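You operate a simulated robot arm through the tools that you are given. There is no shell and no other tool. Be economical: measure what you need, move in short steps, check, and stop when the job is done.

The job below is to be done with a simulated two-armed robot. You get a single attempt, and the scene is never put back.

## Task
Put the orange strip spool on the top of the packing table away on the shelf under the service table. Take the caps canister and leave it on the shelf under the tank. Put the 10 A fuse from the top of the packing table on top of the green spool. Put one of the small white spools from the top of the packing table on the shelf of the front end table. Put the wooden brush on the long white card. Fetch the black cone from the top of the middle belt and stand it on the top of the front belt. Take the blue spool on the top of the front belt and put it away on the top of the set-up table. Switch the hold switch on. Put one of the white sachets from the top of the packing table on the top of the front belt. Put the L job card from the top of the packing table on the back of the mains cabinet and the M job card on the red cabinet top. Take the shut green box and leave it on the top of the middle belt. Put the 6 A white fuse from the top of the packing table on the shelf of the middle end table and the 4 A white fuse on top of the green towels pack. Do these in any order. Set down upright: caps canister, fuse, small white spool, black cone, job card.

Only the result counts: the job must be done as asked and must still hold three seconds after the hand-in. Knocking over, shifting, dropping, spilling or breaking anything else fails it. A push-on lid holds only when it is set on centred and level and pressed home; a screw cap is set on level and turned clockwise until tight. Flat cloth is picked up by pressing the open fingertips on it (5 to 10 N) and closing them slowly along it; thin cloth reads only 2 to 8 mm in the jaws.

## Robot
Two 6-joint arms with two-finger grippers on one trunk, on a base that drives. Base frame: it is fixed to the floor where the robot stands at the start and does not move with it; the origin is under the middle of the robot, x ahead of it, y to its left, z up; the surface under the hand at the start is at about z = 80.3. Lengths are in cm, angles in rad, forces in N, time in s.
The left shoulder is at the start at [7, 14.8, 135.2], the right one opposite. With the tool pointing down near the work surface each hand reaches from about 38 to 66 cm from the robot's upright axis, wherever it stands, measured 20 degrees to its own side. Places, roughly: back of the mains cabinet (13x30 cm) [-24, 362, 84]; black cone [-350, -75, 75]; blue spool (7x7x6 cm) [-140, -20, 60]; caps canister [50, 0, 25]; fuse [75, 0, 75]; green spool (5x5x6 cm) [90, -30, 80]; green towels pack [75, 0, 75]; hold switch [40, 70, 80]; job card [75, 75, 75]; long white card (30x8x1 cm) [-460, 20, 60]; orange strip spool (8x8x5 cm) [50, -10, 80]; red cabinet top [320, -130, 90]; shelf of the front end table [-140, -100, 30]; shelf of the middle end table [-360, -160, 30]; shelf under the service table [130, -240, 20]; shelf under the tank (18x50 cm) [-12, 344, 22]; shut green box [75, 50, 150]; small white spool [100, 25, 75]; top of the front belt [-140, 10, 60]; top of the middle belt [-360, -40, 60]; top of the set-up table [60, 230, 80]; white fuse [75, -50, 75]; white sachet [25, 100, 75]; wooden brush (4x4x16 cm) [-410, 260, 70]. Payload 2.45 kg a hand.
Tool frame (each hand has its own): the origin (TCP) lies between the finger pads and is the grasp point; the fingertips stand 3 cm ahead of it; z points along the fingers, y is the line along which they close. Largest opening 10.6 cm; the body of the gripper starts 7.9 cm behind the TCP.
Orientation is that of the tool frame in the base frame, as a unit quaternion [w, x, y, z]. With the fingers straight down and closing along the base's y, the tool's x points along the base's -x, its y along +y and its z along -z.

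## Interface
- The arms move only by the tool move_arm. It takes "left_motion", "right_motion" or both (then of equal length, played together; a hand with none holds still); each is a list of rows, each an object (a shift or turn left out is 0, a gripper value left out holds the last) with "delta_pos": the shift along the tool's x, y, z in cm, a list of three; "turn": the turn, a rotation vector about the tool's x, y, z in rad, a list of three; "gripper": the opening in per cent of the stroke, from 0 (shut) to 100 (fully open). In form: [{"delta_pos": [x, y, z], "turn": [ax, ay, az], "gripper": gripper}, ...]. A call has 1 to 20 rows; each row is the pose to reach, as a shift and turn from the pose commanded when the call began, along the tool's axes at that moment. A row lasts 0.2 s, in which the tool goes at most 5 cm and 0.15 rad; a call with a longer step from one row to the next is refused whole, and so is a gripper value outside its range. Where a pose cannot be reached the arm comes as near as it can. A force on the tool above 40 N (or 10 N above the force at the start of the call, whichever is more), or a blocked arm, ends the call early, and 0.2 s more pass. The fingers move at their own pace (about 7.2 cm/s each) and stop on an object; they squeeze with about 39 N. The grip force told is the motor's: it shows also when the fingers shut on nothing. Time passes only in rows, and 0.2 s behind the last, so rows that repeat a pose let the fingers close. The reply holds the time, the measured pose of the TCP, the force on the tool along the base axes, the opening and the grip force, in the units named above and with some noise, with the torque about the TCP (base axes, N m) and any sound that the robot's microphone picked up.
- Cameras (640 x 400 px; columns grow to the right, rows downward): "scene" is now at [13.1, 2.61, 157.19]; the picture's right is [0.32, -0.95, 0.00], its down [-0.63, -0.21, -0.75] and it looks along [0.71, 0.24, -0.66] (base axes); focal length 220 px, centre (320, 200). "left" rides on the left gripper at [7.6, 0.2, -10.6] in its tool frame; the picture's right is [-0.02, 1.00, 0.00], its down [-0.78, -0.02, -0.62] and it looks along [-0.62, -0.01, 0.78] (tool axes); focal length 247 px, centre (320, 200). "right" rides on the right gripper at [7.6, -0.2, -10.6] in its tool frame; the picture's right is [0.02, 1.00, 0.00], its down [-0.78, 0.02, -0.62] and it looks along [-0.62, 0.01, 0.78] (tool axes); focal length 247 px, centre (320, 200).
- get_image(camera): a new picture of that camera. It takes no simulated time.
- move_column(by): slides the trunk up (or, below 0, down) by that many cm; the arms and the scene camera ride with it, the base frame stays. It gives what a move gives, with no picture.
- steer(legs): drives the robot by 1 to 6 legs, each [ahead, left, turn to the left] in cm, cm and rad, along the robot's own axes; the way and the turn of a leg run together, so that a leg with both is an arc; at most 150 cm and 3.142 rad a leg. The arms and the cameras ride along, it lands a little off, and it stops where it bumps. It gives what a move gives.
- pan_tilt(pan, tilt): turns the head with the scene camera to pan (to the left, within 1.501 rad either way) and tilt (down, from -0.506 to 1.204), counted from straight ahead of the robot. It gives what a move gives.
- probe_pixels(camera, pixels): for up to 12 pixels [column, row] of the newest picture of that camera ("zoom" is the newest enlarged one), the place [x, y, z] in the base frame of the surface seen there, good to about 0.2 cm. It takes no simulated time.
- zoom(camera, box): a new picture of the part [left, top, right, bottom] of that camera's present view, enlarged. It takes no simulated time.
- close_job(): hands the job in; it is judged then, once.

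Go step by step. Measure first, check grasps and placings, and put right what went wrong. The budget is 399 turns and 370 pictures, counting those below and the enlarged ones. Unless the task says otherwise, let go and move clear before handing in, and close with one line.

The tools are called after ">>>" as a command line: name --argument value ..., lists and objects as JSON in quotes. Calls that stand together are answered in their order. move_arm: Moves the arms, as the interface text tells. Its arguments: {"type":"object","properties":{"left_motion":{"type":"array","items":{"type":"object","properties":{"delta_pos":{"type":"array","items":{"type":"number"}},"turn":{"type":"array","items":{"type":"number"}},"gripper":{"type":"number"}}}},"right_motion":{"type":"array","items":{"type":"object","properties":{"delta_pos":{"type":"array","items":{"type":"number"}},"turn":{"type":"array","items":{"type":"number"}},"gripper":{"type":"number"}}}}},"required":[]} The other tools are called the same way: move_column (by) slides the trunk up or down; steer (legs) drives the base; pan_tilt (pan, tilt) turns the head that bears the scene camera; get_image (camera) takes a picture; probe_pixels (camera, pixels) gives the place of the surface under pixels of a picture; zoom (camera, box) takes an enlarged picture of a part of a camera's view; close_job () hands the job in.

At the start:

```text
time_s: 0.0
left_eef_pos: [49.94, 38.02, 115.02]
left_tcp_rot: [0.0, 0.0, 1.0, 0.0]
left_contact_force: [-0.2, 0.6, -0.1]
left_wrist_torque: [-0.02, 0.01, 0.0]
left_width: 10.6
left_gripper_force: 0.1
right_eef_pos: [58.48, -8.2, 100.05]
right_tcp_rot: [0.0, 0.0, 1.0, 0.001]
right_contact_force: [-0.2, -0.1, 0.7]
right_wrist_torque: [0.01, -0.03, -0.03]
right_width: 10.6
right_gripper_force: 0.0
trunk travel left (down, up): [-82.5, 11.5]
robot x, y, heading: [0.18, 0.47, -0.002]
head pan, tilt: [0.328, 0.721]
```

scene: 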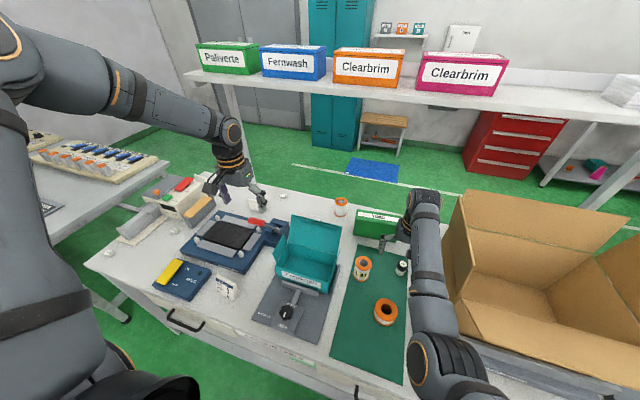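
right: 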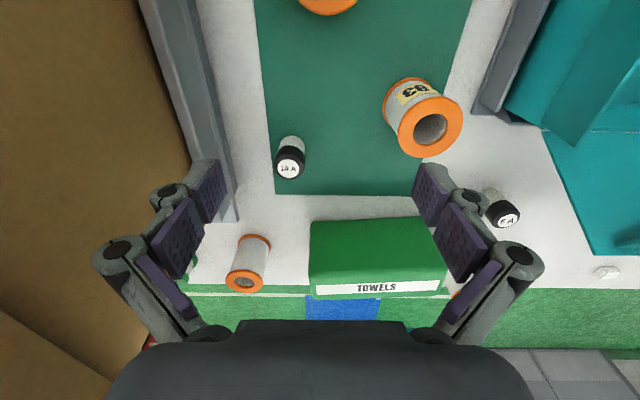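
left: 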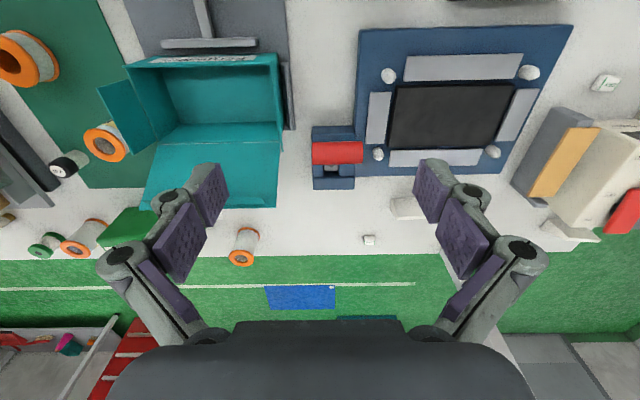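

The first pictures show the packing table with spools, fuses, a green towels pack and a machine. I will look closer at the table from the head camera.

>>> zoom --camera "scene" --box '[300, 180, 460, 340]'

>>> zoom --camera "scene" --box '[80, 160, 320, 320]'

>>> zoom --camera "right" --box '[180, 60, 640, 320]'

>>> zoom --camera "left" --box '[0, 100, 320, 300]'

```text
2.50 times, centred on (380, 260) of scene
```

zoom: 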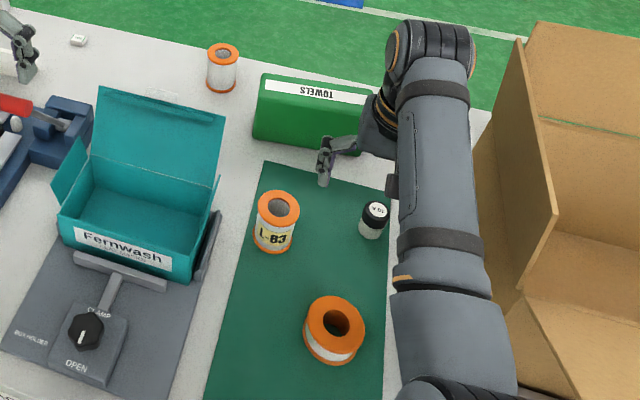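

```text
2.50 times, centred on (200, 240) of scene
```

zoom: 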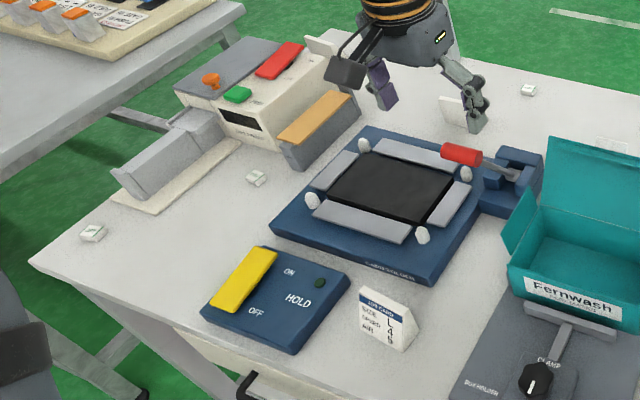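

```text
1.39 times, centred on (410, 190) of right
```

zoom: 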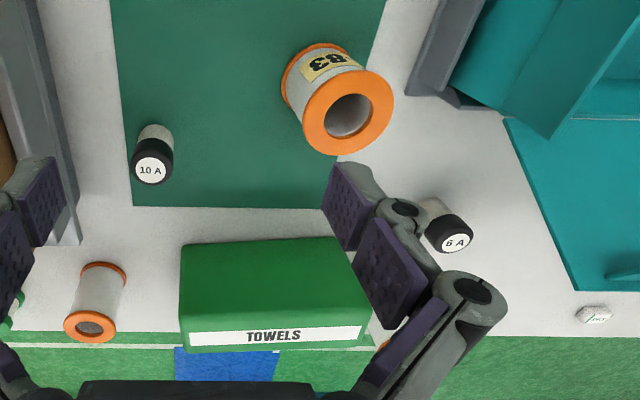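

```text
2.00 times, centred on (160, 200) of left
```

zoom: 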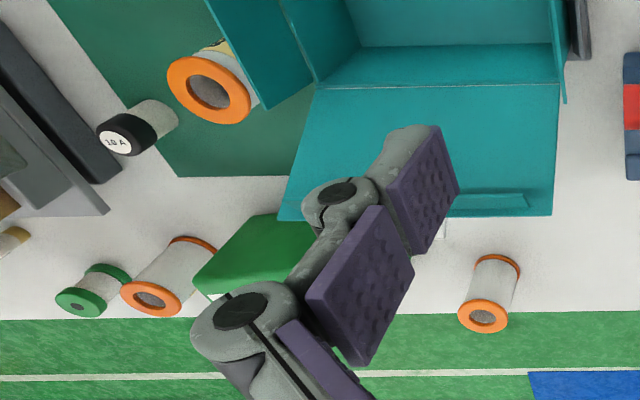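

The table holds the orange spool at zoom (333,330), fuses 10 A and 6 A, two small white spools, the green spool at its far end, and card L at (380,320). I will survey around by turning the head.

>>> pan_tilt --pan -0.9 --tilt 0.5

>>> get_image --camera "scene"

>>> pan_tilt --pan 1.2 --tilt 0.5

>>> get_image --camera "scene"

>>> pan_tilt --pan 0.0 --tilt 0.9

>>> get_image --camera "scene"

```text
time_s: 1.4
left_eef_pos: [49.85, 38.1, 115.08]
left_tcp_rot: [-0.001, 0.0, 1.0, 0.0]
left_contact_force: [-0.3, 0.6, 0.4]
left_wrist_torque: [0.0, -0.01, 0.0]
left_width: 10.61
left_gripper_force: 0.1
right_eef_pos: [58.46, -8.27, 99.94]
right_tcp_rot: [0.0, 0.0, 1.0, 0.0]
right_contact_force: [0.7, 0.4, -0.2]
right_wrist_torque: [0.03, 0.01, 0.05]
right_width: 10.61
right_gripper_force: 0.1
trunk travel left (down, up): [-82.5, 11.5]
robot x, y, heading: [-0.1, 0.13, 0.002]
head pan, tilt: [-0.901, 0.499]
```

```text
362 pictures are left
```

scene: 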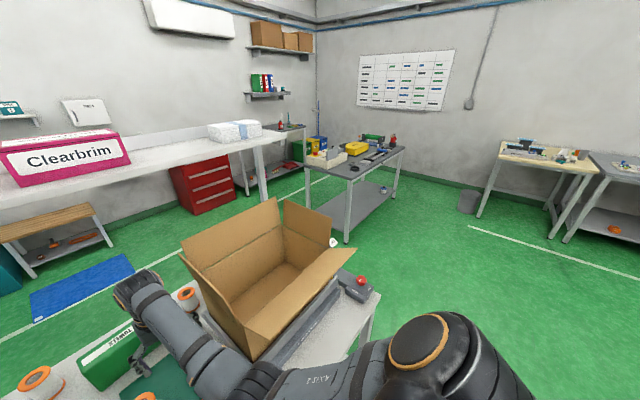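

```text
time_s: 3.4
left_eef_pos: [49.83, 38.06, 114.82]
left_tcp_rot: [0.0, 0.0, 1.0, 0.0]
left_contact_force: [0.4, 0.4, 0.0]
left_wrist_torque: [-0.02, -0.01, 0.04]
left_width: 10.61
left_gripper_force: 0.0
right_eef_pos: [58.37, -8.19, 100.01]
right_tcp_rot: [0.0, 0.0, 1.0, 0.0]
right_contact_force: [-0.7, 0.2, -0.3]
right_wrist_torque: [0.03, -0.03, 0.01]
right_width: 10.59
right_gripper_force: 0.2
trunk travel left (down, up): [-82.5, 11.5]
robot x, y, heading: [0.27, -0.03, -0.001]
head pan, tilt: [1.201, 0.499]
```

```text
361 pictures are left
```

scene: 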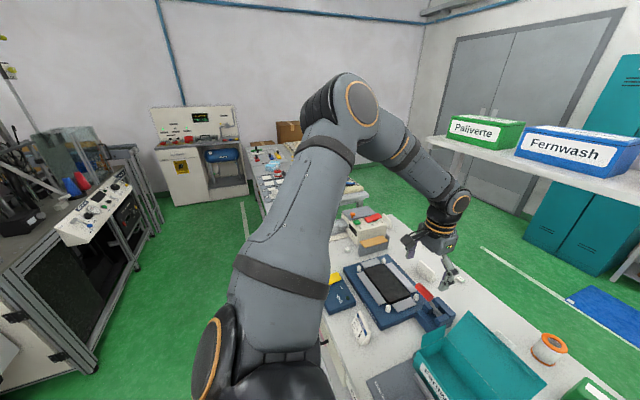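

```text
time_s: 4.8
left_eef_pos: [49.92, 38.04, 114.92]
left_tcp_rot: [0.0, 0.0, 1.0, 0.0]
left_contact_force: [0.0, 0.3, -0.4]
left_wrist_torque: [0.02, 0.0, 0.03]
left_width: 10.59
left_gripper_force: 0.1
right_eef_pos: [58.43, -8.21, 100.04]
right_tcp_rot: [0.0, 0.001, 1.0, 0.0]
right_contact_force: [-0.6, -0.1, 0.3]
right_wrist_torque: [-0.01, 0.02, 0.04]
right_width: 10.6
right_gripper_force: 0.0
trunk travel left (down, up): [-82.5, 11.5]
robot x, y, heading: [-0.02, 0.1, 0.004]
head pan, tilt: [0.0, 0.901]
```

```text
360 pictures are left
```

scene: 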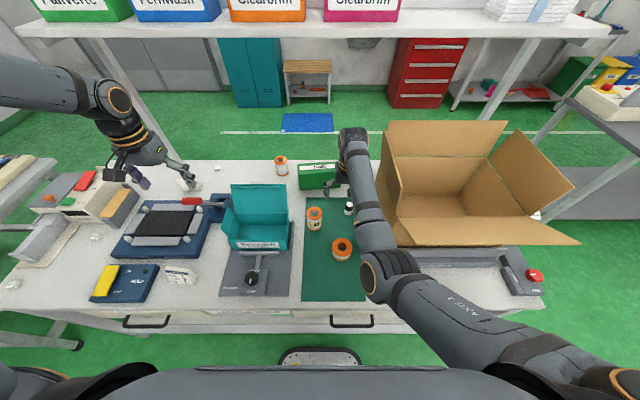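

The view at pan 0 shows the whole table. I probe the objects on it.

>>> zoom --camera "scene" --box '[0, 140, 240, 320]'

>>> probe_pixels --camera "scene" --pixels '[[281, 160], [314, 210], [342, 243], [349, 206], [104, 270], [110, 282], [180, 268], [192, 184], [12, 283], [75, 225], [217, 168], [318, 168]]'

>>> zoom --camera "scene" --box '[260, 140, 400, 260]'

```text
2.22 times, centred on (120, 230) of scene
```

zoom: 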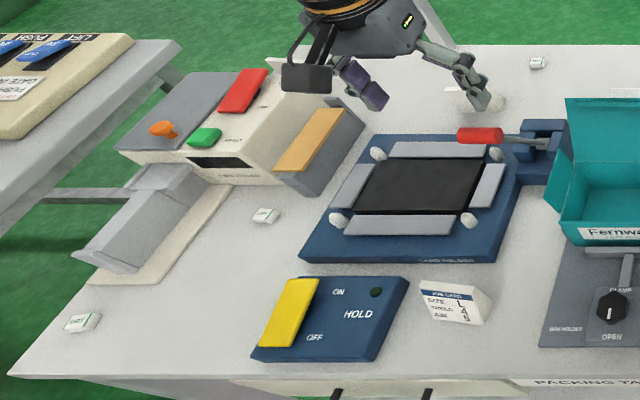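

```text
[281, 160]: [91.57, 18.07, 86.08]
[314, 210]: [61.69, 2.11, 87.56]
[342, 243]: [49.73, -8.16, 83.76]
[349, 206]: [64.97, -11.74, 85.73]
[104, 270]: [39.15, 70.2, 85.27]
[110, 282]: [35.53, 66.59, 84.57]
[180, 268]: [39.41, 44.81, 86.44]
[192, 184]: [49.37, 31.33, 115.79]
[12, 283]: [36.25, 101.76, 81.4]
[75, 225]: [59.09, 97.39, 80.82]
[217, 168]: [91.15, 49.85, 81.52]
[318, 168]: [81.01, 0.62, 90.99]
```

```text
3.33 times, centred on (330, 200) of scene
```

zoom: 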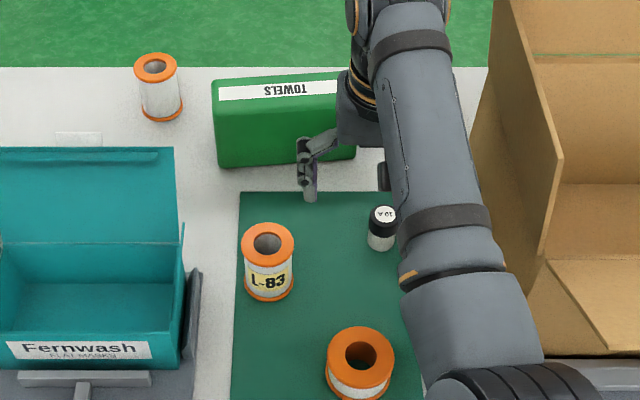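

Card L stands at about (39,45), sachets at (36,102), (59,97), (91,50). I lift the right arm out of the view and look at the far right of the table.

>>> move_arm --right_motion '[{"delta_pos": [3, -3, -3]}, {"delta_pos": [6, -6, -6]}, {"delta_pos": [9, -9, -9]}, {"delta_pos": [12, -12, -12]}, {"delta_pos": [15, -15, -15]}, {"delta_pos": [17, -18, -17]}, {"delta_pos": [19, -21, -19]}, {"delta_pos": [21, -24, -21]}]' --left_motion '[{"delta_pos": [2, 1, -2]}, {"delta_pos": [4, 2, -4]}, {"delta_pos": [6, 3, -6]}, {"delta_pos": [8, 4, -8]}, {"delta_pos": [8, 4, -10]}, {"delta_pos": [8, 4, -10]}, {"delta_pos": [8, 4, -10]}, {"delta_pos": [8, 4, -10]}]'

>>> get_image --camera "scene"

>>> get_image --camera "right"

>>> get_image --camera "left"

```text
refused: row 1 steps farther than a row can; nothing moved
```

```text
357 pictures are left
```

scene: 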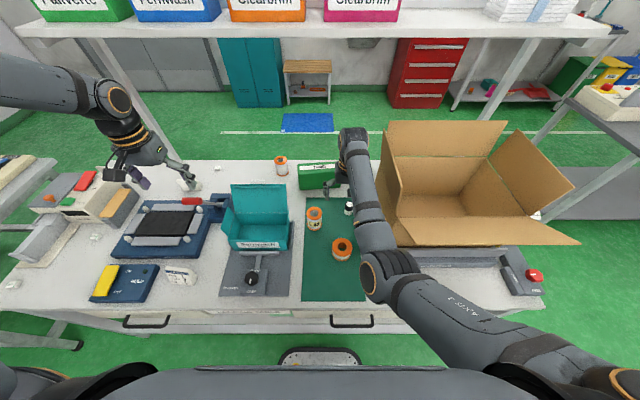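

```text
356 pictures are left
```

right: 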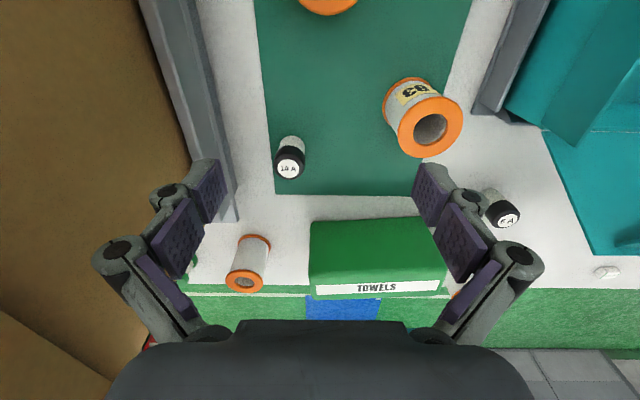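

```text
355 pictures are left
```

left: 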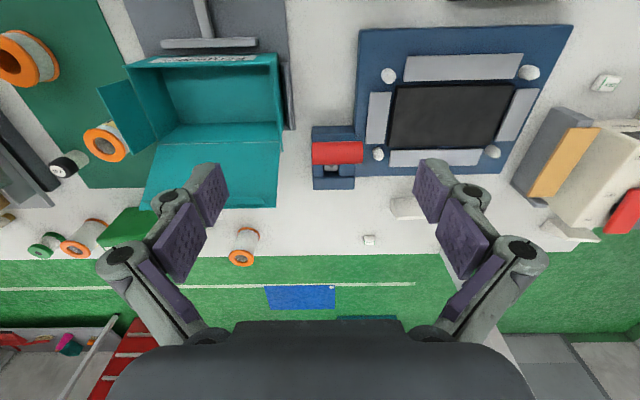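

The right hand hides the far right. I retry in shorter steps.

>>> move_arm --right_motion '[{"delta_pos": [2, -2, -3]}, {"delta_pos": [4, -4, -6]}, {"delta_pos": [6, -6, -9]}, {"delta_pos": [8, -8, -12]}, {"delta_pos": [10, -10, -15]}, {"delta_pos": [12, -12, -18]}, {"delta_pos": [14, -14, -20]}, {"delta_pos": [16, -16, -22]}]'

>>> get_image --camera "right"

>>> pan_tilt --pan -0.3 --tilt 0.7

>>> get_image --camera "scene"

```text
time_s: 6.6
left_eef_pos: [50.02, 37.87, 115.01]
left_tcp_rot: [0.0, 0.0, 1.0, 0.0]
left_contact_force: [-0.4, -0.2, 0.2]
left_wrist_torque: [0.01, 0.02, 0.02]
left_width: 10.58
left_gripper_force: 0.1
right_eef_pos: [56.71, -15.08, 102.5]
right_tcp_rot: [0.0, 0.0, 1.0, 0.001]
right_contact_force: [-0.4, 0.4, -0.8]
right_wrist_torque: [0.01, 0.0, 0.0]
right_width: 10.56
right_gripper_force: 0.0
right hand out of reach, approached as far as the arm can: row 2, 3, 4, 5, 6, 7, 8
trunk travel left (down, up): [-82.5, 11.5]
robot x, y, heading: [-0.12, -0.02, -0.003]
head pan, tilt: [0.0, 0.901]
```

```text
354 pictures are left
```

right: 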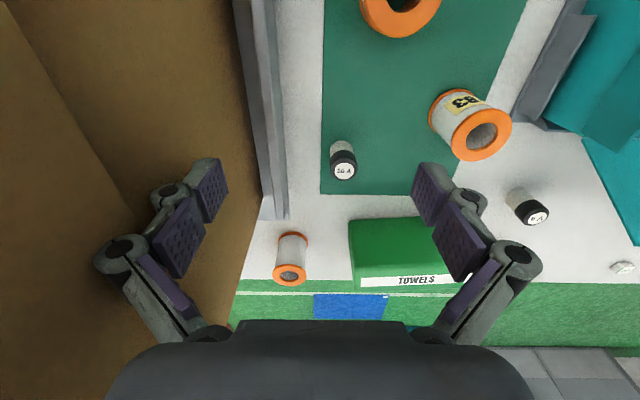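

```text
time_s: 7.4
left_eef_pos: [49.88, 37.99, 115.0]
left_tcp_rot: [0.0, 0.0, 1.0, 0.001]
left_contact_force: [0.3, -0.6, -0.3]
left_wrist_torque: [-0.01, 0.0, 0.01]
left_width: 10.56
left_gripper_force: 0.1
right_eef_pos: [56.84, -14.96, 102.43]
right_tcp_rot: [0.0, 0.0, 1.0, 0.0]
right_contact_force: [0.0, -0.1, 0.3]
right_wrist_torque: [-0.01, 0.04, 0.0]
right_width: 10.56
right_gripper_force: 0.1
trunk travel left (down, up): [-82.5, 11.5]
robot x, y, heading: [-0.03, -0.13, 0.002]
head pan, tilt: [-0.3, 0.7]
```

```text
353 pictures are left
```

scene: 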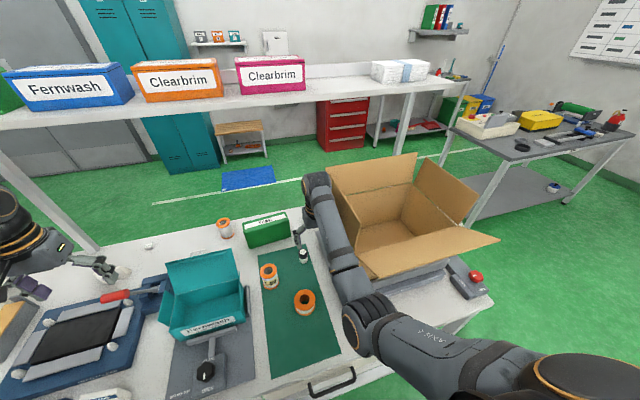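

The right arm reached only z 102.5; the far items are best worked from the far side. I probe the overhead shelf, posts and floor to see the space there.

>>> probe_pixels --camera "scene" --pixels '[[170, 115], [80, 225], [405, 120], [330, 95], [100, 68], [65, 90], [360, 250], [480, 278], [120, 190], [247, 178], [343, 130], [223, 222]]'

>>> probe_pixels --camera "right" --pixels '[[343, 170], [343, 145], [536, 218], [520, 195], [292, 240], [290, 275], [400, 230], [262, 205], [270, 150], [470, 145], [622, 268], [400, 262]]'

```text
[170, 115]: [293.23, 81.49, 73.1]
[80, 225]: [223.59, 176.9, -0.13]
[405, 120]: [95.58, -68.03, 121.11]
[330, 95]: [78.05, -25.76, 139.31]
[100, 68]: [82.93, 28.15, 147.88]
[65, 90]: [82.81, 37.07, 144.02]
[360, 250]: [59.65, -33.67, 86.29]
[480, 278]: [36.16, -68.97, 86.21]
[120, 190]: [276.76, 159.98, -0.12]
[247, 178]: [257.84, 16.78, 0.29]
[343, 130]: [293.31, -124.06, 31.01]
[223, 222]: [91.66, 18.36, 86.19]
```

```text
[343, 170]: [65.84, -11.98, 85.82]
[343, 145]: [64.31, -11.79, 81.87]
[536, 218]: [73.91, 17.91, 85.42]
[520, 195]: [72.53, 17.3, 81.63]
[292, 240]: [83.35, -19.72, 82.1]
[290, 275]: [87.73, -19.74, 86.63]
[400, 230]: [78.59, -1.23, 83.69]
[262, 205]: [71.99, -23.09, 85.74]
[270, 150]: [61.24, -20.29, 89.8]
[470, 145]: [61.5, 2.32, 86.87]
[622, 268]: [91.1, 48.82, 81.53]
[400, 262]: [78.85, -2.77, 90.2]
```

I probe the green spool and the cream object at the left camera's edge.

>>> get_image --camera "left"

>>> probe_pixels --camera "left" --pixels '[[40, 246], [52, 238], [3, 222], [80, 240], [68, 165], [244, 240], [370, 240], [405, 208], [333, 153], [606, 82], [570, 232], [20, 195]]'

>>> zoom --camera "left" --box '[0, 180, 120, 270]'

>>> zoom --camera "left" --box '[340, 160, 480, 260]'

```text
352 pictures are left
```

left: 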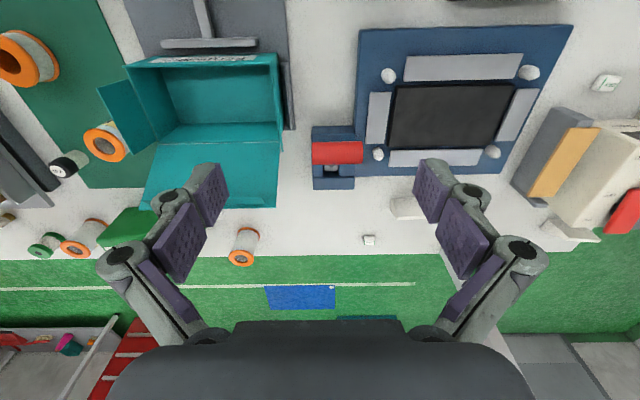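

```text
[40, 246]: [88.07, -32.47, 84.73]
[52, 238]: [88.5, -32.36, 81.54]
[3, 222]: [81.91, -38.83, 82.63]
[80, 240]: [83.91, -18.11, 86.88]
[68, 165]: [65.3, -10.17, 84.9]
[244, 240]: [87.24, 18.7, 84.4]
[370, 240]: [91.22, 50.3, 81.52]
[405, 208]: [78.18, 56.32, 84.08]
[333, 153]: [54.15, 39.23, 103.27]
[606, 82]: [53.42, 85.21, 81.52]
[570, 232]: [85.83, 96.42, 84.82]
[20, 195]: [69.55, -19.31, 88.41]
```

```text
4.44 times, centred on (60, 225) of left
```

zoom: 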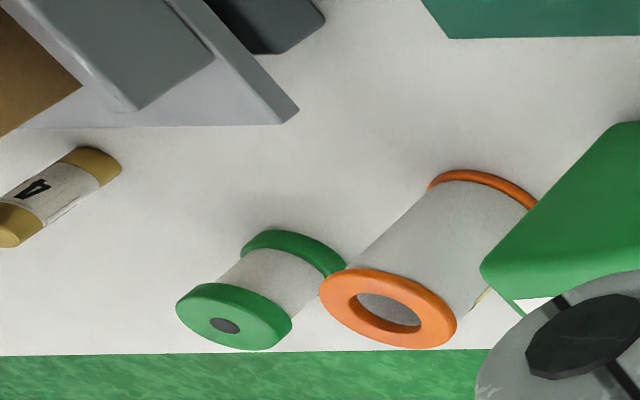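

```text
4.00 times, centred on (410, 210) of left
```

zoom: 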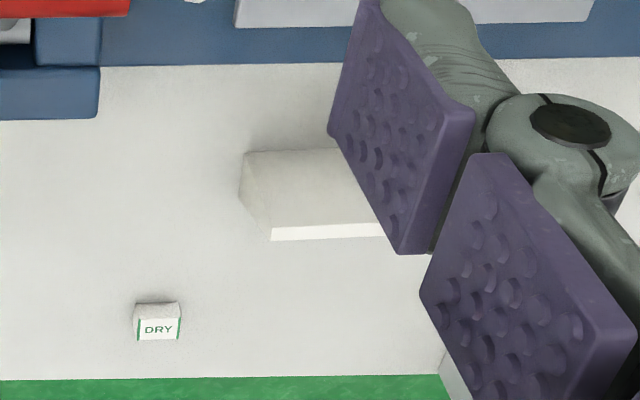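

A brass-capped 4 A fuse lies upright-ish at about (82,-39), the green spool at (88,-32), a job card at (78,56). First the hold switch: I shift the base left so the left hand is above it.

>>> steer --legs '[[-8, 28, 0]]'

>>> get_image --camera "left"

>>> pan_tilt --pan 0.8 --tilt 0.9

>>> get_image --camera "scene"

```text
time_s: 9.4
left_eef_pos: [41.83, 65.7, 115.06]
left_tcp_rot: [0.0, -0.002, 1.0, 0.001]
left_contact_force: [0.2, -0.3, 0.3]
left_wrist_torque: [0.03, 0.03, -0.02]
left_width: 10.6
left_gripper_force: 0.1
right_eef_pos: [48.91, 12.66, 102.43]
right_tcp_rot: [0.0, -0.002, 1.0, 0.002]
right_contact_force: [0.1, 0.1, 0.6]
right_wrist_torque: [-0.01, 0.0, -0.05]
right_width: 10.6
right_gripper_force: 0.1
trunk travel left (down, up): [-82.5, 11.5]
robot x, y, heading: [-7.67, 27.76, 0.001]
head pan, tilt: [-0.3, 0.7]
```

```text
349 pictures are left
```

left: 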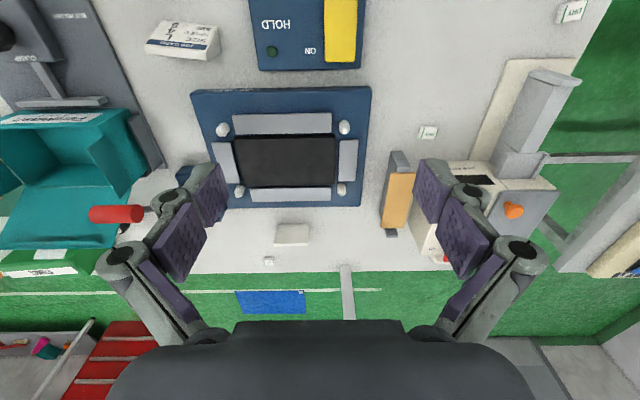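

```text
time_s: 10.7
left_eef_pos: [41.81, 66.0, 115.06]
left_tcp_rot: [0.0, -0.002, 1.0, 0.0]
left_contact_force: [-0.5, 0.8, 0.3]
left_wrist_torque: [0.0, 0.01, -0.02]
left_width: 10.59
left_gripper_force: 0.0
right_eef_pos: [48.84, 12.87, 102.44]
right_tcp_rot: [0.0, -0.001, 1.0, 0.0]
right_contact_force: [-0.3, -0.4, 0.4]
right_wrist_torque: [0.01, 0.02, -0.01]
right_width: 10.59
right_gripper_force: 0.1
trunk travel left (down, up): [-82.5, 11.5]
robot x, y, heading: [-8.05, 27.59, 0.003]
head pan, tilt: [0.799, 0.901]
```

```text
348 pictures are left
```

scene: 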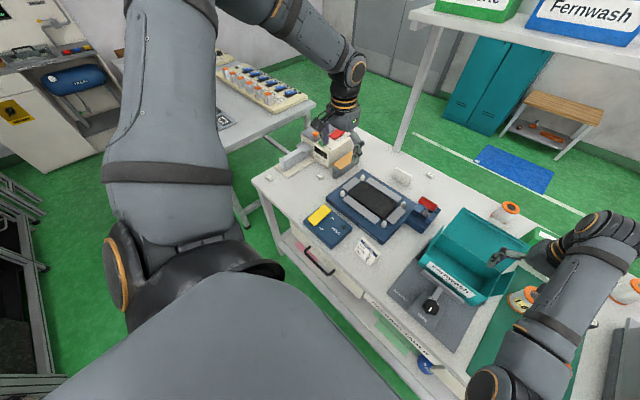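

I zoom the switch in the scene at about (320,217).

>>> zoom --camera "scene" --box '[280, 180, 380, 260]'

>>> probe_pixels --camera "zoom" --pixels '[[270, 165], [240, 200], [215, 235], [200, 215], [300, 180], [330, 250]]'

>>> probe_pixels --camera "scene" --pixels '[[425, 362], [400, 345], [365, 250], [360, 258], [290, 240], [262, 175], [400, 175], [405, 275], [438, 304], [370, 322]]'

```text
5.00 times, centred on (330, 220) of scene
```

zoom: 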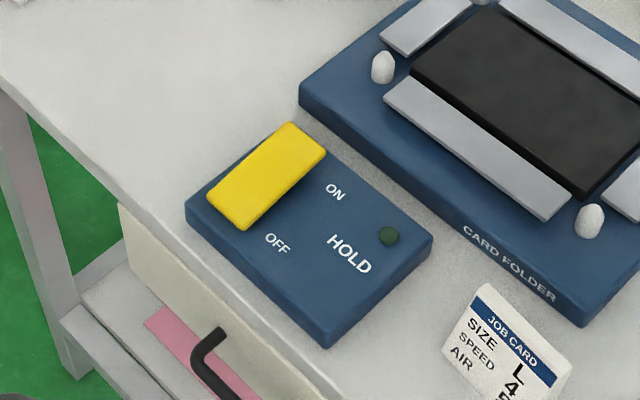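

```text
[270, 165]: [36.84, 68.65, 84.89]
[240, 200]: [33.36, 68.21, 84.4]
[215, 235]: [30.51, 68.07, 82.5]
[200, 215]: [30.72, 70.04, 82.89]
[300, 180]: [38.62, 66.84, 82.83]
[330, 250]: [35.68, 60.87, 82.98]
```

```text
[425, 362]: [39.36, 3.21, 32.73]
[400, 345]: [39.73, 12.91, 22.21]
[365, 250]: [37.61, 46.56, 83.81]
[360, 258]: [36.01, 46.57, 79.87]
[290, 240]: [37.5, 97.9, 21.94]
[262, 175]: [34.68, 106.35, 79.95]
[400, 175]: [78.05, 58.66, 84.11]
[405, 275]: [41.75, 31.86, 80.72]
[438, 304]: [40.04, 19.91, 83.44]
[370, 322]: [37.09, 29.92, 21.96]
```

The rocker runs x 31–40, y 66.5–70, with its ON end (far) raised to z 85.3, so it is off. I shut the left fingers and come down over the ON end.

>>> move_arm --left_motion '[{"delta_pos": [1.5, 1.2, 3], "gripper": 0}, {"delta_pos": [3, 2.4, 7]}, {"delta_pos": [3, 2.4, 11.5]}, {"delta_pos": [3, 2.4, 16]}, {"delta_pos": [3, 2.4, 20]}, {"delta_pos": [3, 2.4, 23]}, {"delta_pos": [3, 2.4, 23]}]'

>>> zoom --camera "scene" --box '[280, 160, 400, 260]'

```text
time_s: 12.3
left_eef_pos: [38.75, 67.99, 92.43]
left_tcp_rot: [0.0, -0.002, 1.0, 0.0]
left_contact_force: [-0.2, 0.2, 0.3]
left_wrist_torque: [-0.05, -0.03, 0.01]
left_width: 0.01
left_gripper_force: 28.4
left hand out of reach, approached as far as the arm can: row 6, 7
right_eef_pos: [48.77, 12.75, 102.49]
right_tcp_rot: [0.0, -0.002, 1.0, 0.0]
right_contact_force: [-0.2, 0.5, 0.0]
right_wrist_torque: [0.0, -0.03, 0.01]
right_width: 10.61
right_gripper_force: 0.1
trunk travel left (down, up): [-82.5, 11.5]
robot x, y, heading: [-8.01, 27.62, 0.002]
head pan, tilt: [0.799, 0.901]
```

```text
4.00 times, centred on (340, 210) of scene
```

zoom: 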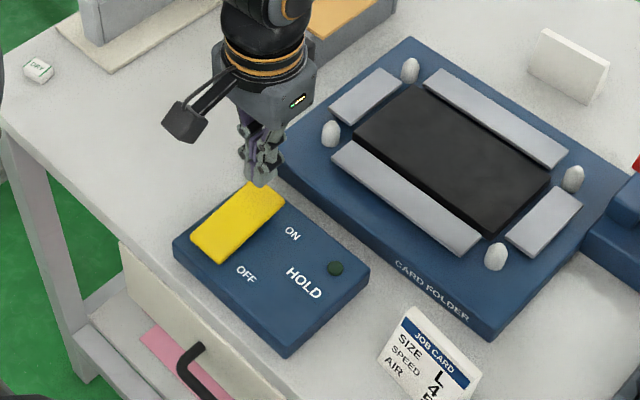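

The arm is at its reach limit 4 cm above the rocker, so the base must come left. I check the heights of the teal box and lever that the right hand would pass.

>>> get_image --camera "right"

>>> probe_pixels --camera "scene" --pixels '[[470, 208], [520, 240], [428, 203], [424, 245], [483, 297], [500, 255], [465, 212]]'

```text
345 pictures are left
```

right: 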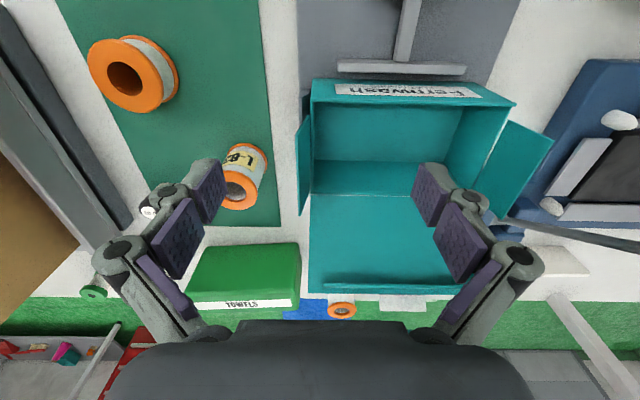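

```text
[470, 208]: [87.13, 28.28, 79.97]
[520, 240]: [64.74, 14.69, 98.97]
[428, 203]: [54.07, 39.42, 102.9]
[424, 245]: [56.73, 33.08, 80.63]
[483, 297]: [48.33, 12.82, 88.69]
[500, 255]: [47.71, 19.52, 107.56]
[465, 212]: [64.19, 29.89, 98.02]
```

The box rim (z 89) is under the right hand and the lid (z 99) is at x 64, so sliding the base 13 cm left is clear for it. I raise the left hand slightly and slide.

>>> steer --legs '[[0, 13, 0]]'

```text
time_s: 13.6
left_eef_pos: [38.57, 81.09, 92.53]
left_tcp_rot: [0.0, -0.001, 1.0, 0.001]
left_contact_force: [-0.9, -0.7, 0.7]
left_wrist_torque: [-0.03, 0.02, -0.02]
left_width: 0.01
left_gripper_force: 28.1
right_eef_pos: [48.83, 25.77, 102.46]
right_tcp_rot: [-0.001, -0.002, 1.0, 0.0]
right_contact_force: [0.7, -0.8, -0.1]
right_wrist_torque: [0.0, 0.03, 0.0]
right_width: 10.6
right_gripper_force: 0.1
trunk travel left (down, up): [-82.5, 11.5]
robot x, y, heading: [-7.87, 41.06, 0.004]
head pan, tilt: [0.799, 0.901]
```

The left hand is now at y 81; I move it back to y 68.3 over the ON end and press down in short steps.

>>> move_arm --left_motion '[{"delta_pos": [0, -4, 0]}, {"delta_pos": [0, -8.5, 0]}, {"delta_pos": [0, -12.7, 0]}, {"delta_pos": [0, -12.7, 2]}, {"delta_pos": [0, -12.7, 3.5]}, {"delta_pos": [0, -12.7, 4.2]}, {"delta_pos": [0, -12.7, 4.7]}, {"delta_pos": [0, -12.7, 5.2]}, {"delta_pos": [0, -12.7, 5.7]}, {"delta_pos": [0, -12.7, 6.0]}]'

>>> zoom --camera "scene" --box '[300, 200, 420, 300]'

```text
time_s: 15.8
left_eef_pos: [32.81, 75.96, 91.72]
left_tcp_rot: [0.001, -0.002, 1.0, 0.001]
left_contact_force: [0.0, 0.4, 0.2]
left_wrist_torque: [0.01, 0.01, 0.02]
left_width: 0.01
left_gripper_force: 28.5
left hand out of reach, approached as far as the arm can: row 1, 2, 3, 4, 5, 6, 7, 8, 9, 10
right_eef_pos: [48.79, 25.91, 102.42]
right_tcp_rot: [0.0, -0.002, 1.0, 0.0]
right_contact_force: [0.6, -0.2, 1.4]
right_wrist_torque: [0.01, 0.0, 0.01]
right_width: 10.58
right_gripper_force: 0.1
trunk travel left (down, up): [-82.5, 11.5]
robot x, y, heading: [-7.85, 40.59, 0.005]
head pan, tilt: [0.799, 0.901]
```

```text
4.00 times, centred on (360, 250) of scene
```

zoom: 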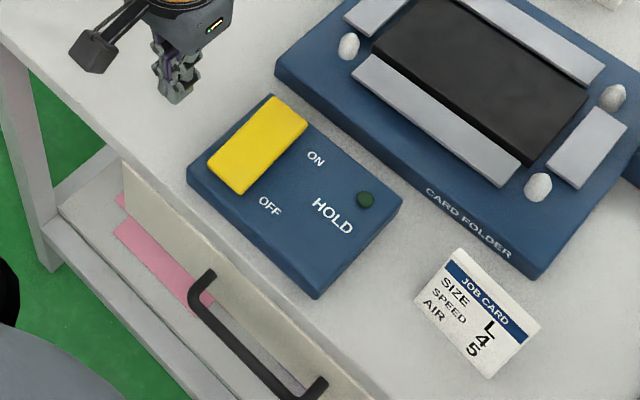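

The arm stuck in a limit: it drifted to (32.8,76). I back it upward and outward and try again from a freer pose.

>>> move_arm --left_motion '[{"delta_pos": [0, 0, -4]}, {"delta_pos": [-3, 0, -8]}, {"delta_pos": [-6, -1, -11]}, {"delta_pos": [-9, -4, -11]}, {"delta_pos": [-12, -7, -11]}]'

```text
time_s: 17.0
left_eef_pos: [37.95, 75.95, 104.26]
left_tcp_rot: [0.0, -0.002, 1.0, 0.001]
left_contact_force: [-0.2, -0.9, -0.2]
left_wrist_torque: [0.01, -0.01, -0.01]
left_width: 0.0
left_gripper_force: 28.6
left hand out of reach, approached as far as the arm can: row 3, 4, 5
right_eef_pos: [48.76, 25.83, 102.38]
right_tcp_rot: [0.0, -0.002, 1.0, 0.0]
right_contact_force: [-0.4, 0.2, 0.4]
right_wrist_torque: [-0.02, -0.02, -0.01]
right_width: 10.63
right_gripper_force: 0.0
trunk travel left (down, up): [-82.5, 11.5]
robot x, y, heading: [-7.85, 40.98, 0.004]
head pan, tilt: [0.799, 0.901]
```

I test how the left arm behaves going straight down from here.

>>> move_arm --left_motion '[{"delta_pos": [0, -1, 4]}, {"delta_pos": [0, -2, 8]}, {"delta_pos": [0, -3, 11]}]'

>>> get_image --camera "scene"

```text
time_s: 17.8
left_eef_pos: [35.3, 76.26, 95.18]
left_tcp_rot: [0.002, -0.002, 1.0, 0.0]
left_contact_force: [0.3, -0.3, -0.3]
left_wrist_torque: [-0.03, 0.03, 0.01]
left_width: 0.0
left_gripper_force: 28.9
left hand out of reach, approached as far as the arm can: row 1, 2, 3
right_eef_pos: [48.85, 26.06, 102.39]
right_tcp_rot: [0.0, -0.002, 1.0, 0.0]
right_contact_force: [0.1, 0.3, -0.9]
right_wrist_torque: [0.0, 0.04, 0.01]
right_width: 10.58
right_gripper_force: 0.1
trunk travel left (down, up): [-82.5, 11.5]
robot x, y, heading: [-7.86, 40.64, 0.007]
head pan, tilt: [0.799, 0.901]
```

```text
343 pictures are left
```

scene: 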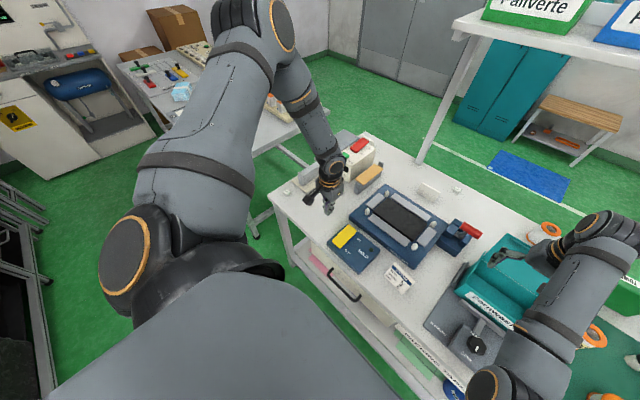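

The left hand seems stuck at y ≥ 76, maybe a wrist limit. I test moving inward with the tool turned about its axis.

>>> move_arm --left_motion '[{"delta_pos": [-1, -1, 0], "turn": [0, 0, 0.12]}, {"delta_pos": [-2, -3, 0], "turn": [0, 0, 0.25]}, {"delta_pos": [-3, -5, 0], "turn": [0, 0, 0.38]}]'

```text
time_s: 18.6
left_eef_pos: [34.84, 75.29, 96.81]
left_tcp_rot: [0.002, 0.188, 0.982, 0.0]
left_contact_force: [0.3, 0.3, 0.2]
left_wrist_torque: [0.04, 0.01, -0.01]
left_width: 0.0
left_gripper_force: 28.6
left hand out of reach, approached as far as the arm can: row 1, 2, 3
right_eef_pos: [48.72, 25.96, 102.33]
right_tcp_rot: [0.0, -0.001, 1.0, 0.0]
right_contact_force: [0.0, 0.5, -0.2]
right_wrist_torque: [-0.01, 0.0, 0.0]
right_width: 10.59
right_gripper_force: 0.1
trunk travel left (down, up): [-82.5, 11.5]
robot x, y, heading: [-8.16, 40.87, 0.004]
head pan, tilt: [0.799, 0.901]
```

I check with a null row whether the commanded pose itself is out of reach.

>>> move_arm --left_motion '[{"delta_pos": [0, 0, 0]}]' --right_motion '[{"delta_pos": [0, 0, 0]}]'

```text
time_s: 19.0
left_eef_pos: [34.87, 75.38, 96.75]
left_tcp_rot: [0.002, 0.186, 0.982, -0.001]
left_contact_force: [0.2, -0.5, 1.2]
left_wrist_torque: [-0.01, 0.02, -0.01]
left_width: 0.02
left_gripper_force: 28.2
right_eef_pos: [48.75, 25.83, 102.41]
right_tcp_rot: [0.0, -0.002, 1.0, 0.001]
right_contact_force: [-0.2, 0.5, 0.4]
right_wrist_torque: [0.02, 0.0, 0.0]
right_width: 10.61
right_gripper_force: 0.0
trunk travel left (down, up): [-82.5, 11.5]
robot x, y, heading: [-7.7, 40.86, 0.008]
head pan, tilt: [0.799, 0.901]
```

The commanded pose follows the reached one, so the arm sits at a true limit. I probe directions: up and outward, then in.

>>> move_arm --left_motion '[{"delta_pos": [0, 0, -3], "turn": [0, 0, -0.13]}, {"delta_pos": [0, 0, -6], "turn": [0, 0, -0.26]}, {"delta_pos": [0, 0, -9], "turn": [0, 0, -0.38]}]'

>>> move_arm --left_motion '[{"delta_pos": [0, -3, 0]}]'

>>> move_arm --left_motion '[{"delta_pos": [3, 0, 0]}]'

>>> move_arm --left_motion '[{"delta_pos": [-3, 0, 0]}]'

>>> move_arm --left_motion '[{"delta_pos": [0, 3, 0]}]'

```text
time_s: 19.8
left_eef_pos: [34.74, 75.47, 105.68]
left_tcp_rot: [-0.001, -0.002, 1.0, 0.0]
left_contact_force: [-0.2, 0.5, 1.5]
left_wrist_torque: [-0.03, -0.04, 0.02]
left_width: 0.0
left_gripper_force: 28.8
right_eef_pos: [48.71, 25.97, 102.57]
right_tcp_rot: [0.001, -0.002, 1.0, 0.0]
right_contact_force: [-0.6, 0.8, 0.0]
right_wrist_torque: [0.02, -0.04, 0.0]
right_width: 10.59
right_gripper_force: 0.1
trunk travel left (down, up): [-82.5, 11.5]
robot x, y, heading: [-8.05, 40.52, 0.005]
head pan, tilt: [0.799, 0.901]
```

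```text
time_s: 20.2
left_eef_pos: [34.61, 72.57, 105.82]
left_tcp_rot: [0.002, -0.002, 1.0, 0.0]
left_contact_force: [-0.1, -0.6, -0.4]
left_wrist_torque: [0.02, 0.03, -0.01]
left_width: 0.0
left_gripper_force: 28.4
left hand out of reach, approached as far as the arm can: row 1
right_eef_pos: [48.84, 25.82, 102.26]
right_tcp_rot: [0.001, -0.002, 1.0, 0.002]
right_contact_force: [0.2, 0.5, 0.1]
right_wrist_torque: [0.03, 0.0, 0.01]
right_width: 10.6
right_gripper_force: 0.0
trunk travel left (down, up): [-82.5, 11.5]
robot x, y, heading: [-8.12, 40.58, 0.003]
head pan, tilt: [0.799, 0.901]
```

```text
time_s: 20.6
left_eef_pos: [31.36, 72.96, 105.88]
left_tcp_rot: [0.001, -0.002, 1.0, 0.0]
left_contact_force: [0.5, -0.1, 0.5]
left_wrist_torque: [-0.05, -0.03, 0.0]
left_width: 0.01
left_gripper_force: 28.8
right_eef_pos: [48.51, 26.35, 102.6]
right_tcp_rot: [0.001, -0.002, 1.0, -0.001]
right_contact_force: [0.2, 0.7, 0.0]
right_wrist_torque: [0.0, -0.04, 0.0]
right_width: 10.61
right_gripper_force: 0.0
trunk travel left (down, up): [-82.5, 11.5]
robot x, y, heading: [-7.92, 40.94, 0.006]
head pan, tilt: [0.799, 0.901]
```

```text
time_s: 21.0
left_eef_pos: [35.02, 72.48, 105.72]
left_tcp_rot: [-0.001, -0.002, 1.0, 0.001]
left_contact_force: [0.3, 0.0, -1.2]
left_wrist_torque: [0.06, 0.06, 0.0]
left_width: 0.0
left_gripper_force: 28.2
right_eef_pos: [49.13, 25.71, 102.22]
right_tcp_rot: [-0.001, -0.002, 1.0, 0.001]
right_contact_force: [0.4, -0.2, -0.5]
right_wrist_torque: [0.05, 0.07, 0.02]
right_width: 10.58
right_gripper_force: 0.1
trunk travel left (down, up): [-82.5, 11.5]
robot x, y, heading: [-8.39, 40.8, 0.005]
head pan, tilt: [0.799, 0.901]
```

```text
time_s: 21.4
left_eef_pos: [34.56, 75.99, 105.82]
left_tcp_rot: [0.001, -0.002, 1.0, -0.002]
left_contact_force: [0.1, 1.3, -0.6]
left_wrist_torque: [-0.08, -0.04, -0.01]
left_width: 0.0
left_gripper_force: 28.4
right_eef_pos: [48.75, 26.26, 102.45]
right_tcp_rot: [0.001, -0.002, 1.0, -0.002]
right_contact_force: [0.0, 0.0, -0.7]
right_wrist_torque: [-0.03, -0.01, -0.02]
right_width: 10.63
right_gripper_force: 0.0
trunk travel left (down, up): [-82.5, 11.5]
robot x, y, heading: [-8.19, 40.49, 0.001]
head pan, tilt: [0.799, 0.901]
```

The arms seem to have odd limits at this height. I back away from the table to explore both arms' reach freely lower down.

>>> steer --legs '[[-45, 0, 0]]'

>>> move_arm --right_motion '[{"delta_pos": [0, 0, 4]}, {"delta_pos": [0, 0, 8]}, {"delta_pos": [0, 0, 12]}, {"delta_pos": [0, 0, 16]}]'

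>>> move_arm --right_motion '[{"delta_pos": [0, -4, 0]}, {"delta_pos": [0, -8, 0]}]'

>>> get_image --camera "scene"

```text
time_s: 24.2
left_eef_pos: [-10.65, 75.54, 105.89]
left_tcp_rot: [0.0, -0.002, 1.0, 0.0]
left_contact_force: [-0.2, -0.2, 0.3]
left_wrist_torque: [0.0, 0.03, 0.0]
left_width: 0.01
left_gripper_force: 28.7
right_eef_pos: [3.57, 25.81, 102.29]
right_tcp_rot: [0.0, -0.002, 1.0, 0.0]
right_contact_force: [0.1, -0.5, 0.2]
right_wrist_torque: [0.0, 0.02, -0.04]
right_width: 10.6
right_gripper_force: 0.1
trunk travel left (down, up): [-82.5, 11.5]
robot x, y, heading: [-53.62, 40.56, 0.006]
head pan, tilt: [0.799, 0.901]
```

```text
time_s: 25.2
left_eef_pos: [-10.75, 75.44, 105.75]
left_tcp_rot: [0.0, -0.002, 1.0, 0.0]
left_contact_force: [0.5, -0.4, -1.0]
left_wrist_torque: [-0.01, 0.04, 0.0]
left_width: 0.0
left_gripper_force: 28.4
right_eef_pos: [3.59, 25.92, 86.32]
right_tcp_rot: [0.0, -0.002, 1.0, 0.0]
right_contact_force: [-0.8, -0.4, 0.0]
right_wrist_torque: [0.01, -0.01, -0.01]
right_width: 10.59
right_gripper_force: 0.0
trunk travel left (down, up): [-82.5, 11.5]
robot x, y, heading: [-53.31, 40.4, 0.002]
head pan, tilt: [0.799, 0.901]
```

```text
time_s: 25.8
left_eef_pos: [-10.77, 75.36, 105.74]
left_tcp_rot: [0.0, -0.002, 1.0, 0.002]
left_contact_force: [0.4, -0.7, 0.7]
left_wrist_torque: [0.01, -0.01, 0.01]
left_width: 0.02
left_gripper_force: 29.0
right_eef_pos: [3.62, 17.6, 86.44]
right_tcp_rot: [0.0, -0.001, 1.0, 0.0]
right_contact_force: [0.3, 0.9, 1.5]
right_wrist_torque: [0.0, 0.03, 0.0]
right_width: 10.6
right_gripper_force: 0.1
trunk travel left (down, up): [-82.5, 11.5]
robot x, y, heading: [-53.26, 40.79, 0.007]
head pan, tilt: [0.799, 0.901]
```

```text
342 pictures are left
```

scene: 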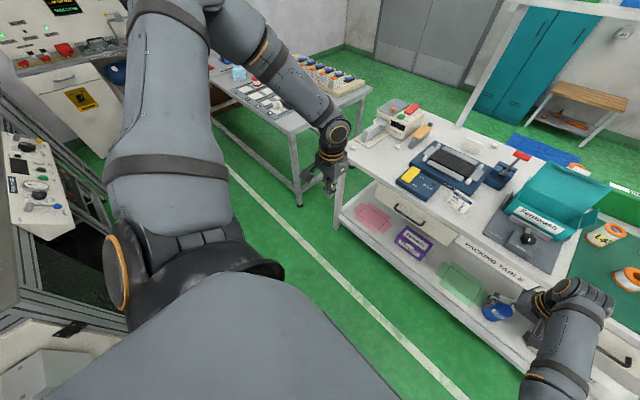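

The right arm works freely lower down. Now I test the left arm: back, down, then inward.

>>> move_arm --left_motion '[{"delta_pos": [4, 0, 0]}, {"delta_pos": [8, 0, 0]}]'

>>> move_arm --left_motion '[{"delta_pos": [0, 0, 4]}, {"delta_pos": [0, 0, 8]}, {"delta_pos": [0, 0, 12]}, {"delta_pos": [0, 0, 16]}]'

>>> move_arm --left_motion '[{"delta_pos": [0, -4, 0]}, {"delta_pos": [0, -8, 0]}]'

```text
time_s: 26.4
left_eef_pos: [-17.03, 75.73, 105.92]
left_tcp_rot: [0.001, -0.002, 1.0, 0.0]
left_contact_force: [-0.2, -0.5, 0.2]
left_wrist_torque: [0.01, -0.03, -0.02]
left_width: 0.0
left_gripper_force: 28.5
left hand out of reach, approached as far as the arm can: row 2
right_eef_pos: [3.45, 18.01, 86.62]
right_tcp_rot: [0.001, -0.002, 1.0, -0.002]
right_contact_force: [-0.8, 0.2, 0.5]
right_wrist_torque: [-0.02, -0.03, -0.03]
right_width: 10.59
right_gripper_force: 0.0
trunk travel left (down, up): [-82.5, 11.5]
robot x, y, heading: [-53.31, 40.42, 0.002]
head pan, tilt: [0.799, 0.901]
```

```text
time_s: 27.4
left_eef_pos: [-16.53, 75.32, 89.56]
left_tcp_rot: [0.0, -0.002, 1.0, 0.001]
left_contact_force: [0.0, 0.6, 0.7]
left_wrist_torque: [0.0, -0.02, -0.01]
left_width: 0.0
left_gripper_force: 29.2
right_eef_pos: [3.86, 17.91, 86.44]
right_tcp_rot: [-0.002, -0.002, 1.0, 0.0]
right_contact_force: [0.4, 0.4, -0.4]
right_wrist_torque: [-0.03, -0.01, 0.02]
right_width: 10.59
right_gripper_force: 0.1
trunk travel left (down, up): [-82.5, 11.5]
robot x, y, heading: [-53.03, 40.58, 0.002]
head pan, tilt: [0.799, 0.901]
```

```text
time_s: 28.0
left_eef_pos: [-18.63, 71.61, 91.23]
left_tcp_rot: [0.001, -0.002, 1.0, -0.001]
left_contact_force: [0.2, 0.4, 0.3]
left_wrist_torque: [-0.03, -0.05, -0.01]
left_width: 0.0
left_gripper_force: 29.0
left hand out of reach, approached as far as the arm can: row 1, 2
right_eef_pos: [3.63, 17.96, 86.55]
right_tcp_rot: [0.001, -0.001, 1.0, 0.0]
right_contact_force: [1.1, 0.7, -0.1]
right_wrist_torque: [-0.02, 0.01, -0.04]
right_width: 10.57
right_gripper_force: 0.1
trunk travel left (down, up): [-82.5, 11.5]
robot x, y, heading: [-53.6, 40.77, 0.008]
head pan, tilt: [0.799, 0.901]
```

A wall sits near 30° outboard for the left arm's current configuration. I test whether a big turn of the tool about its axis removes it.

>>> move_arm --left_motion '[{"turn": [0, 0, -0.14]}, {"turn": [0, 0, -0.28]}, {"turn": [0, 0, -0.42]}, {"turn": [0, 0, -0.56]}, {"turn": [0, 0, -0.7]}, {"turn": [0, 0, -0.84]}, {"turn": [0, 0, -0.98]}, {"turn": [0, 0, -1.12]}, {"turn": [0, 0, -1.26]}, {"turn": [0, 0, -1.4]}, {"turn": [0, 0, -1.54]}]'

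>>> move_arm --left_motion '[{"delta_pos": [-4, 0, 0]}, {"delta_pos": [-8, 0, 0]}]'

```text
time_s: 30.4
left_eef_pos: [-18.64, 71.92, 91.27]
left_tcp_rot: [0.0, -0.698, 0.716, 0.0]
left_contact_force: [-0.5, -0.6, -0.9]
left_wrist_torque: [0.0, 0.04, 0.0]
left_width: 0.01
left_gripper_force: 28.7
right_eef_pos: [3.66, 17.8, 86.36]
right_tcp_rot: [0.0, -0.001, 1.0, 0.0]
right_contact_force: [0.0, 0.3, 0.2]
right_wrist_torque: [0.03, -0.03, -0.02]
right_width: 10.6
right_gripper_force: 0.1
trunk travel left (down, up): [-82.5, 11.5]
robot x, y, heading: [-53.33, 40.52, 0.003]
head pan, tilt: [0.799, 0.901]
```

```text
time_s: 31.0
left_eef_pos: [-18.54, 79.96, 91.14]
left_tcp_rot: [-0.001, -0.698, 0.716, -0.001]
left_contact_force: [-0.4, 0.5, 0.0]
left_wrist_torque: [-0.05, 0.0, -0.05]
left_width: 0.02
left_gripper_force: 28.8
right_eef_pos: [3.52, 17.98, 86.59]
right_tcp_rot: [0.001, -0.002, 1.0, -0.003]
right_contact_force: [-0.2, -0.1, -0.9]
right_wrist_torque: [-0.02, 0.02, 0.01]
right_width: 10.61
right_gripper_force: 0.0
trunk travel left (down, up): [-82.5, 11.5]
robot x, y, heading: [-53.27, 41.0, 0.005]
head pan, tilt: [0.799, 0.901]
```

The turn worked; tool −x is now leftward, so I move along +x to go inward.

>>> move_arm --left_motion '[{"delta_pos": [4, 0, 0]}, {"delta_pos": [8, 0, 0]}, {"delta_pos": [12, 0, 0]}, {"delta_pos": [16, 0, 0]}]'

>>> get_image --camera "scene"

```text
time_s: 32.0
left_eef_pos: [-20.29, 70.05, 93.3]
left_tcp_rot: [-0.001, -0.697, 0.717, -0.001]
left_contact_force: [-0.1, 0.8, 0.6]
left_wrist_torque: [-0.03, 0.03, -0.03]
left_width: 0.0
left_gripper_force: 28.6
left hand out of reach, approached as far as the arm can: row 3, 4
right_eef_pos: [3.56, 17.87, 86.45]
right_tcp_rot: [0.0, -0.002, 1.0, 0.0]
right_contact_force: [-0.8, 0.6, 0.3]
right_wrist_torque: [-0.03, 0.0, 0.04]
right_width: 10.61
right_gripper_force: 0.1
trunk travel left (down, up): [-82.5, 11.5]
robot x, y, heading: [-53.41, 40.58, 0.002]
head pan, tilt: [0.799, 0.901]
```

```text
341 pictures are left
```

scene: 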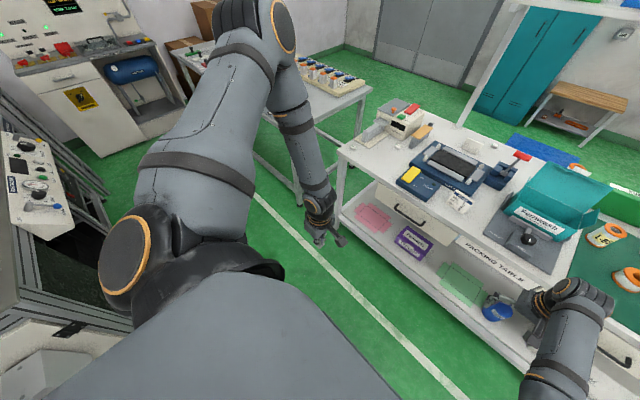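

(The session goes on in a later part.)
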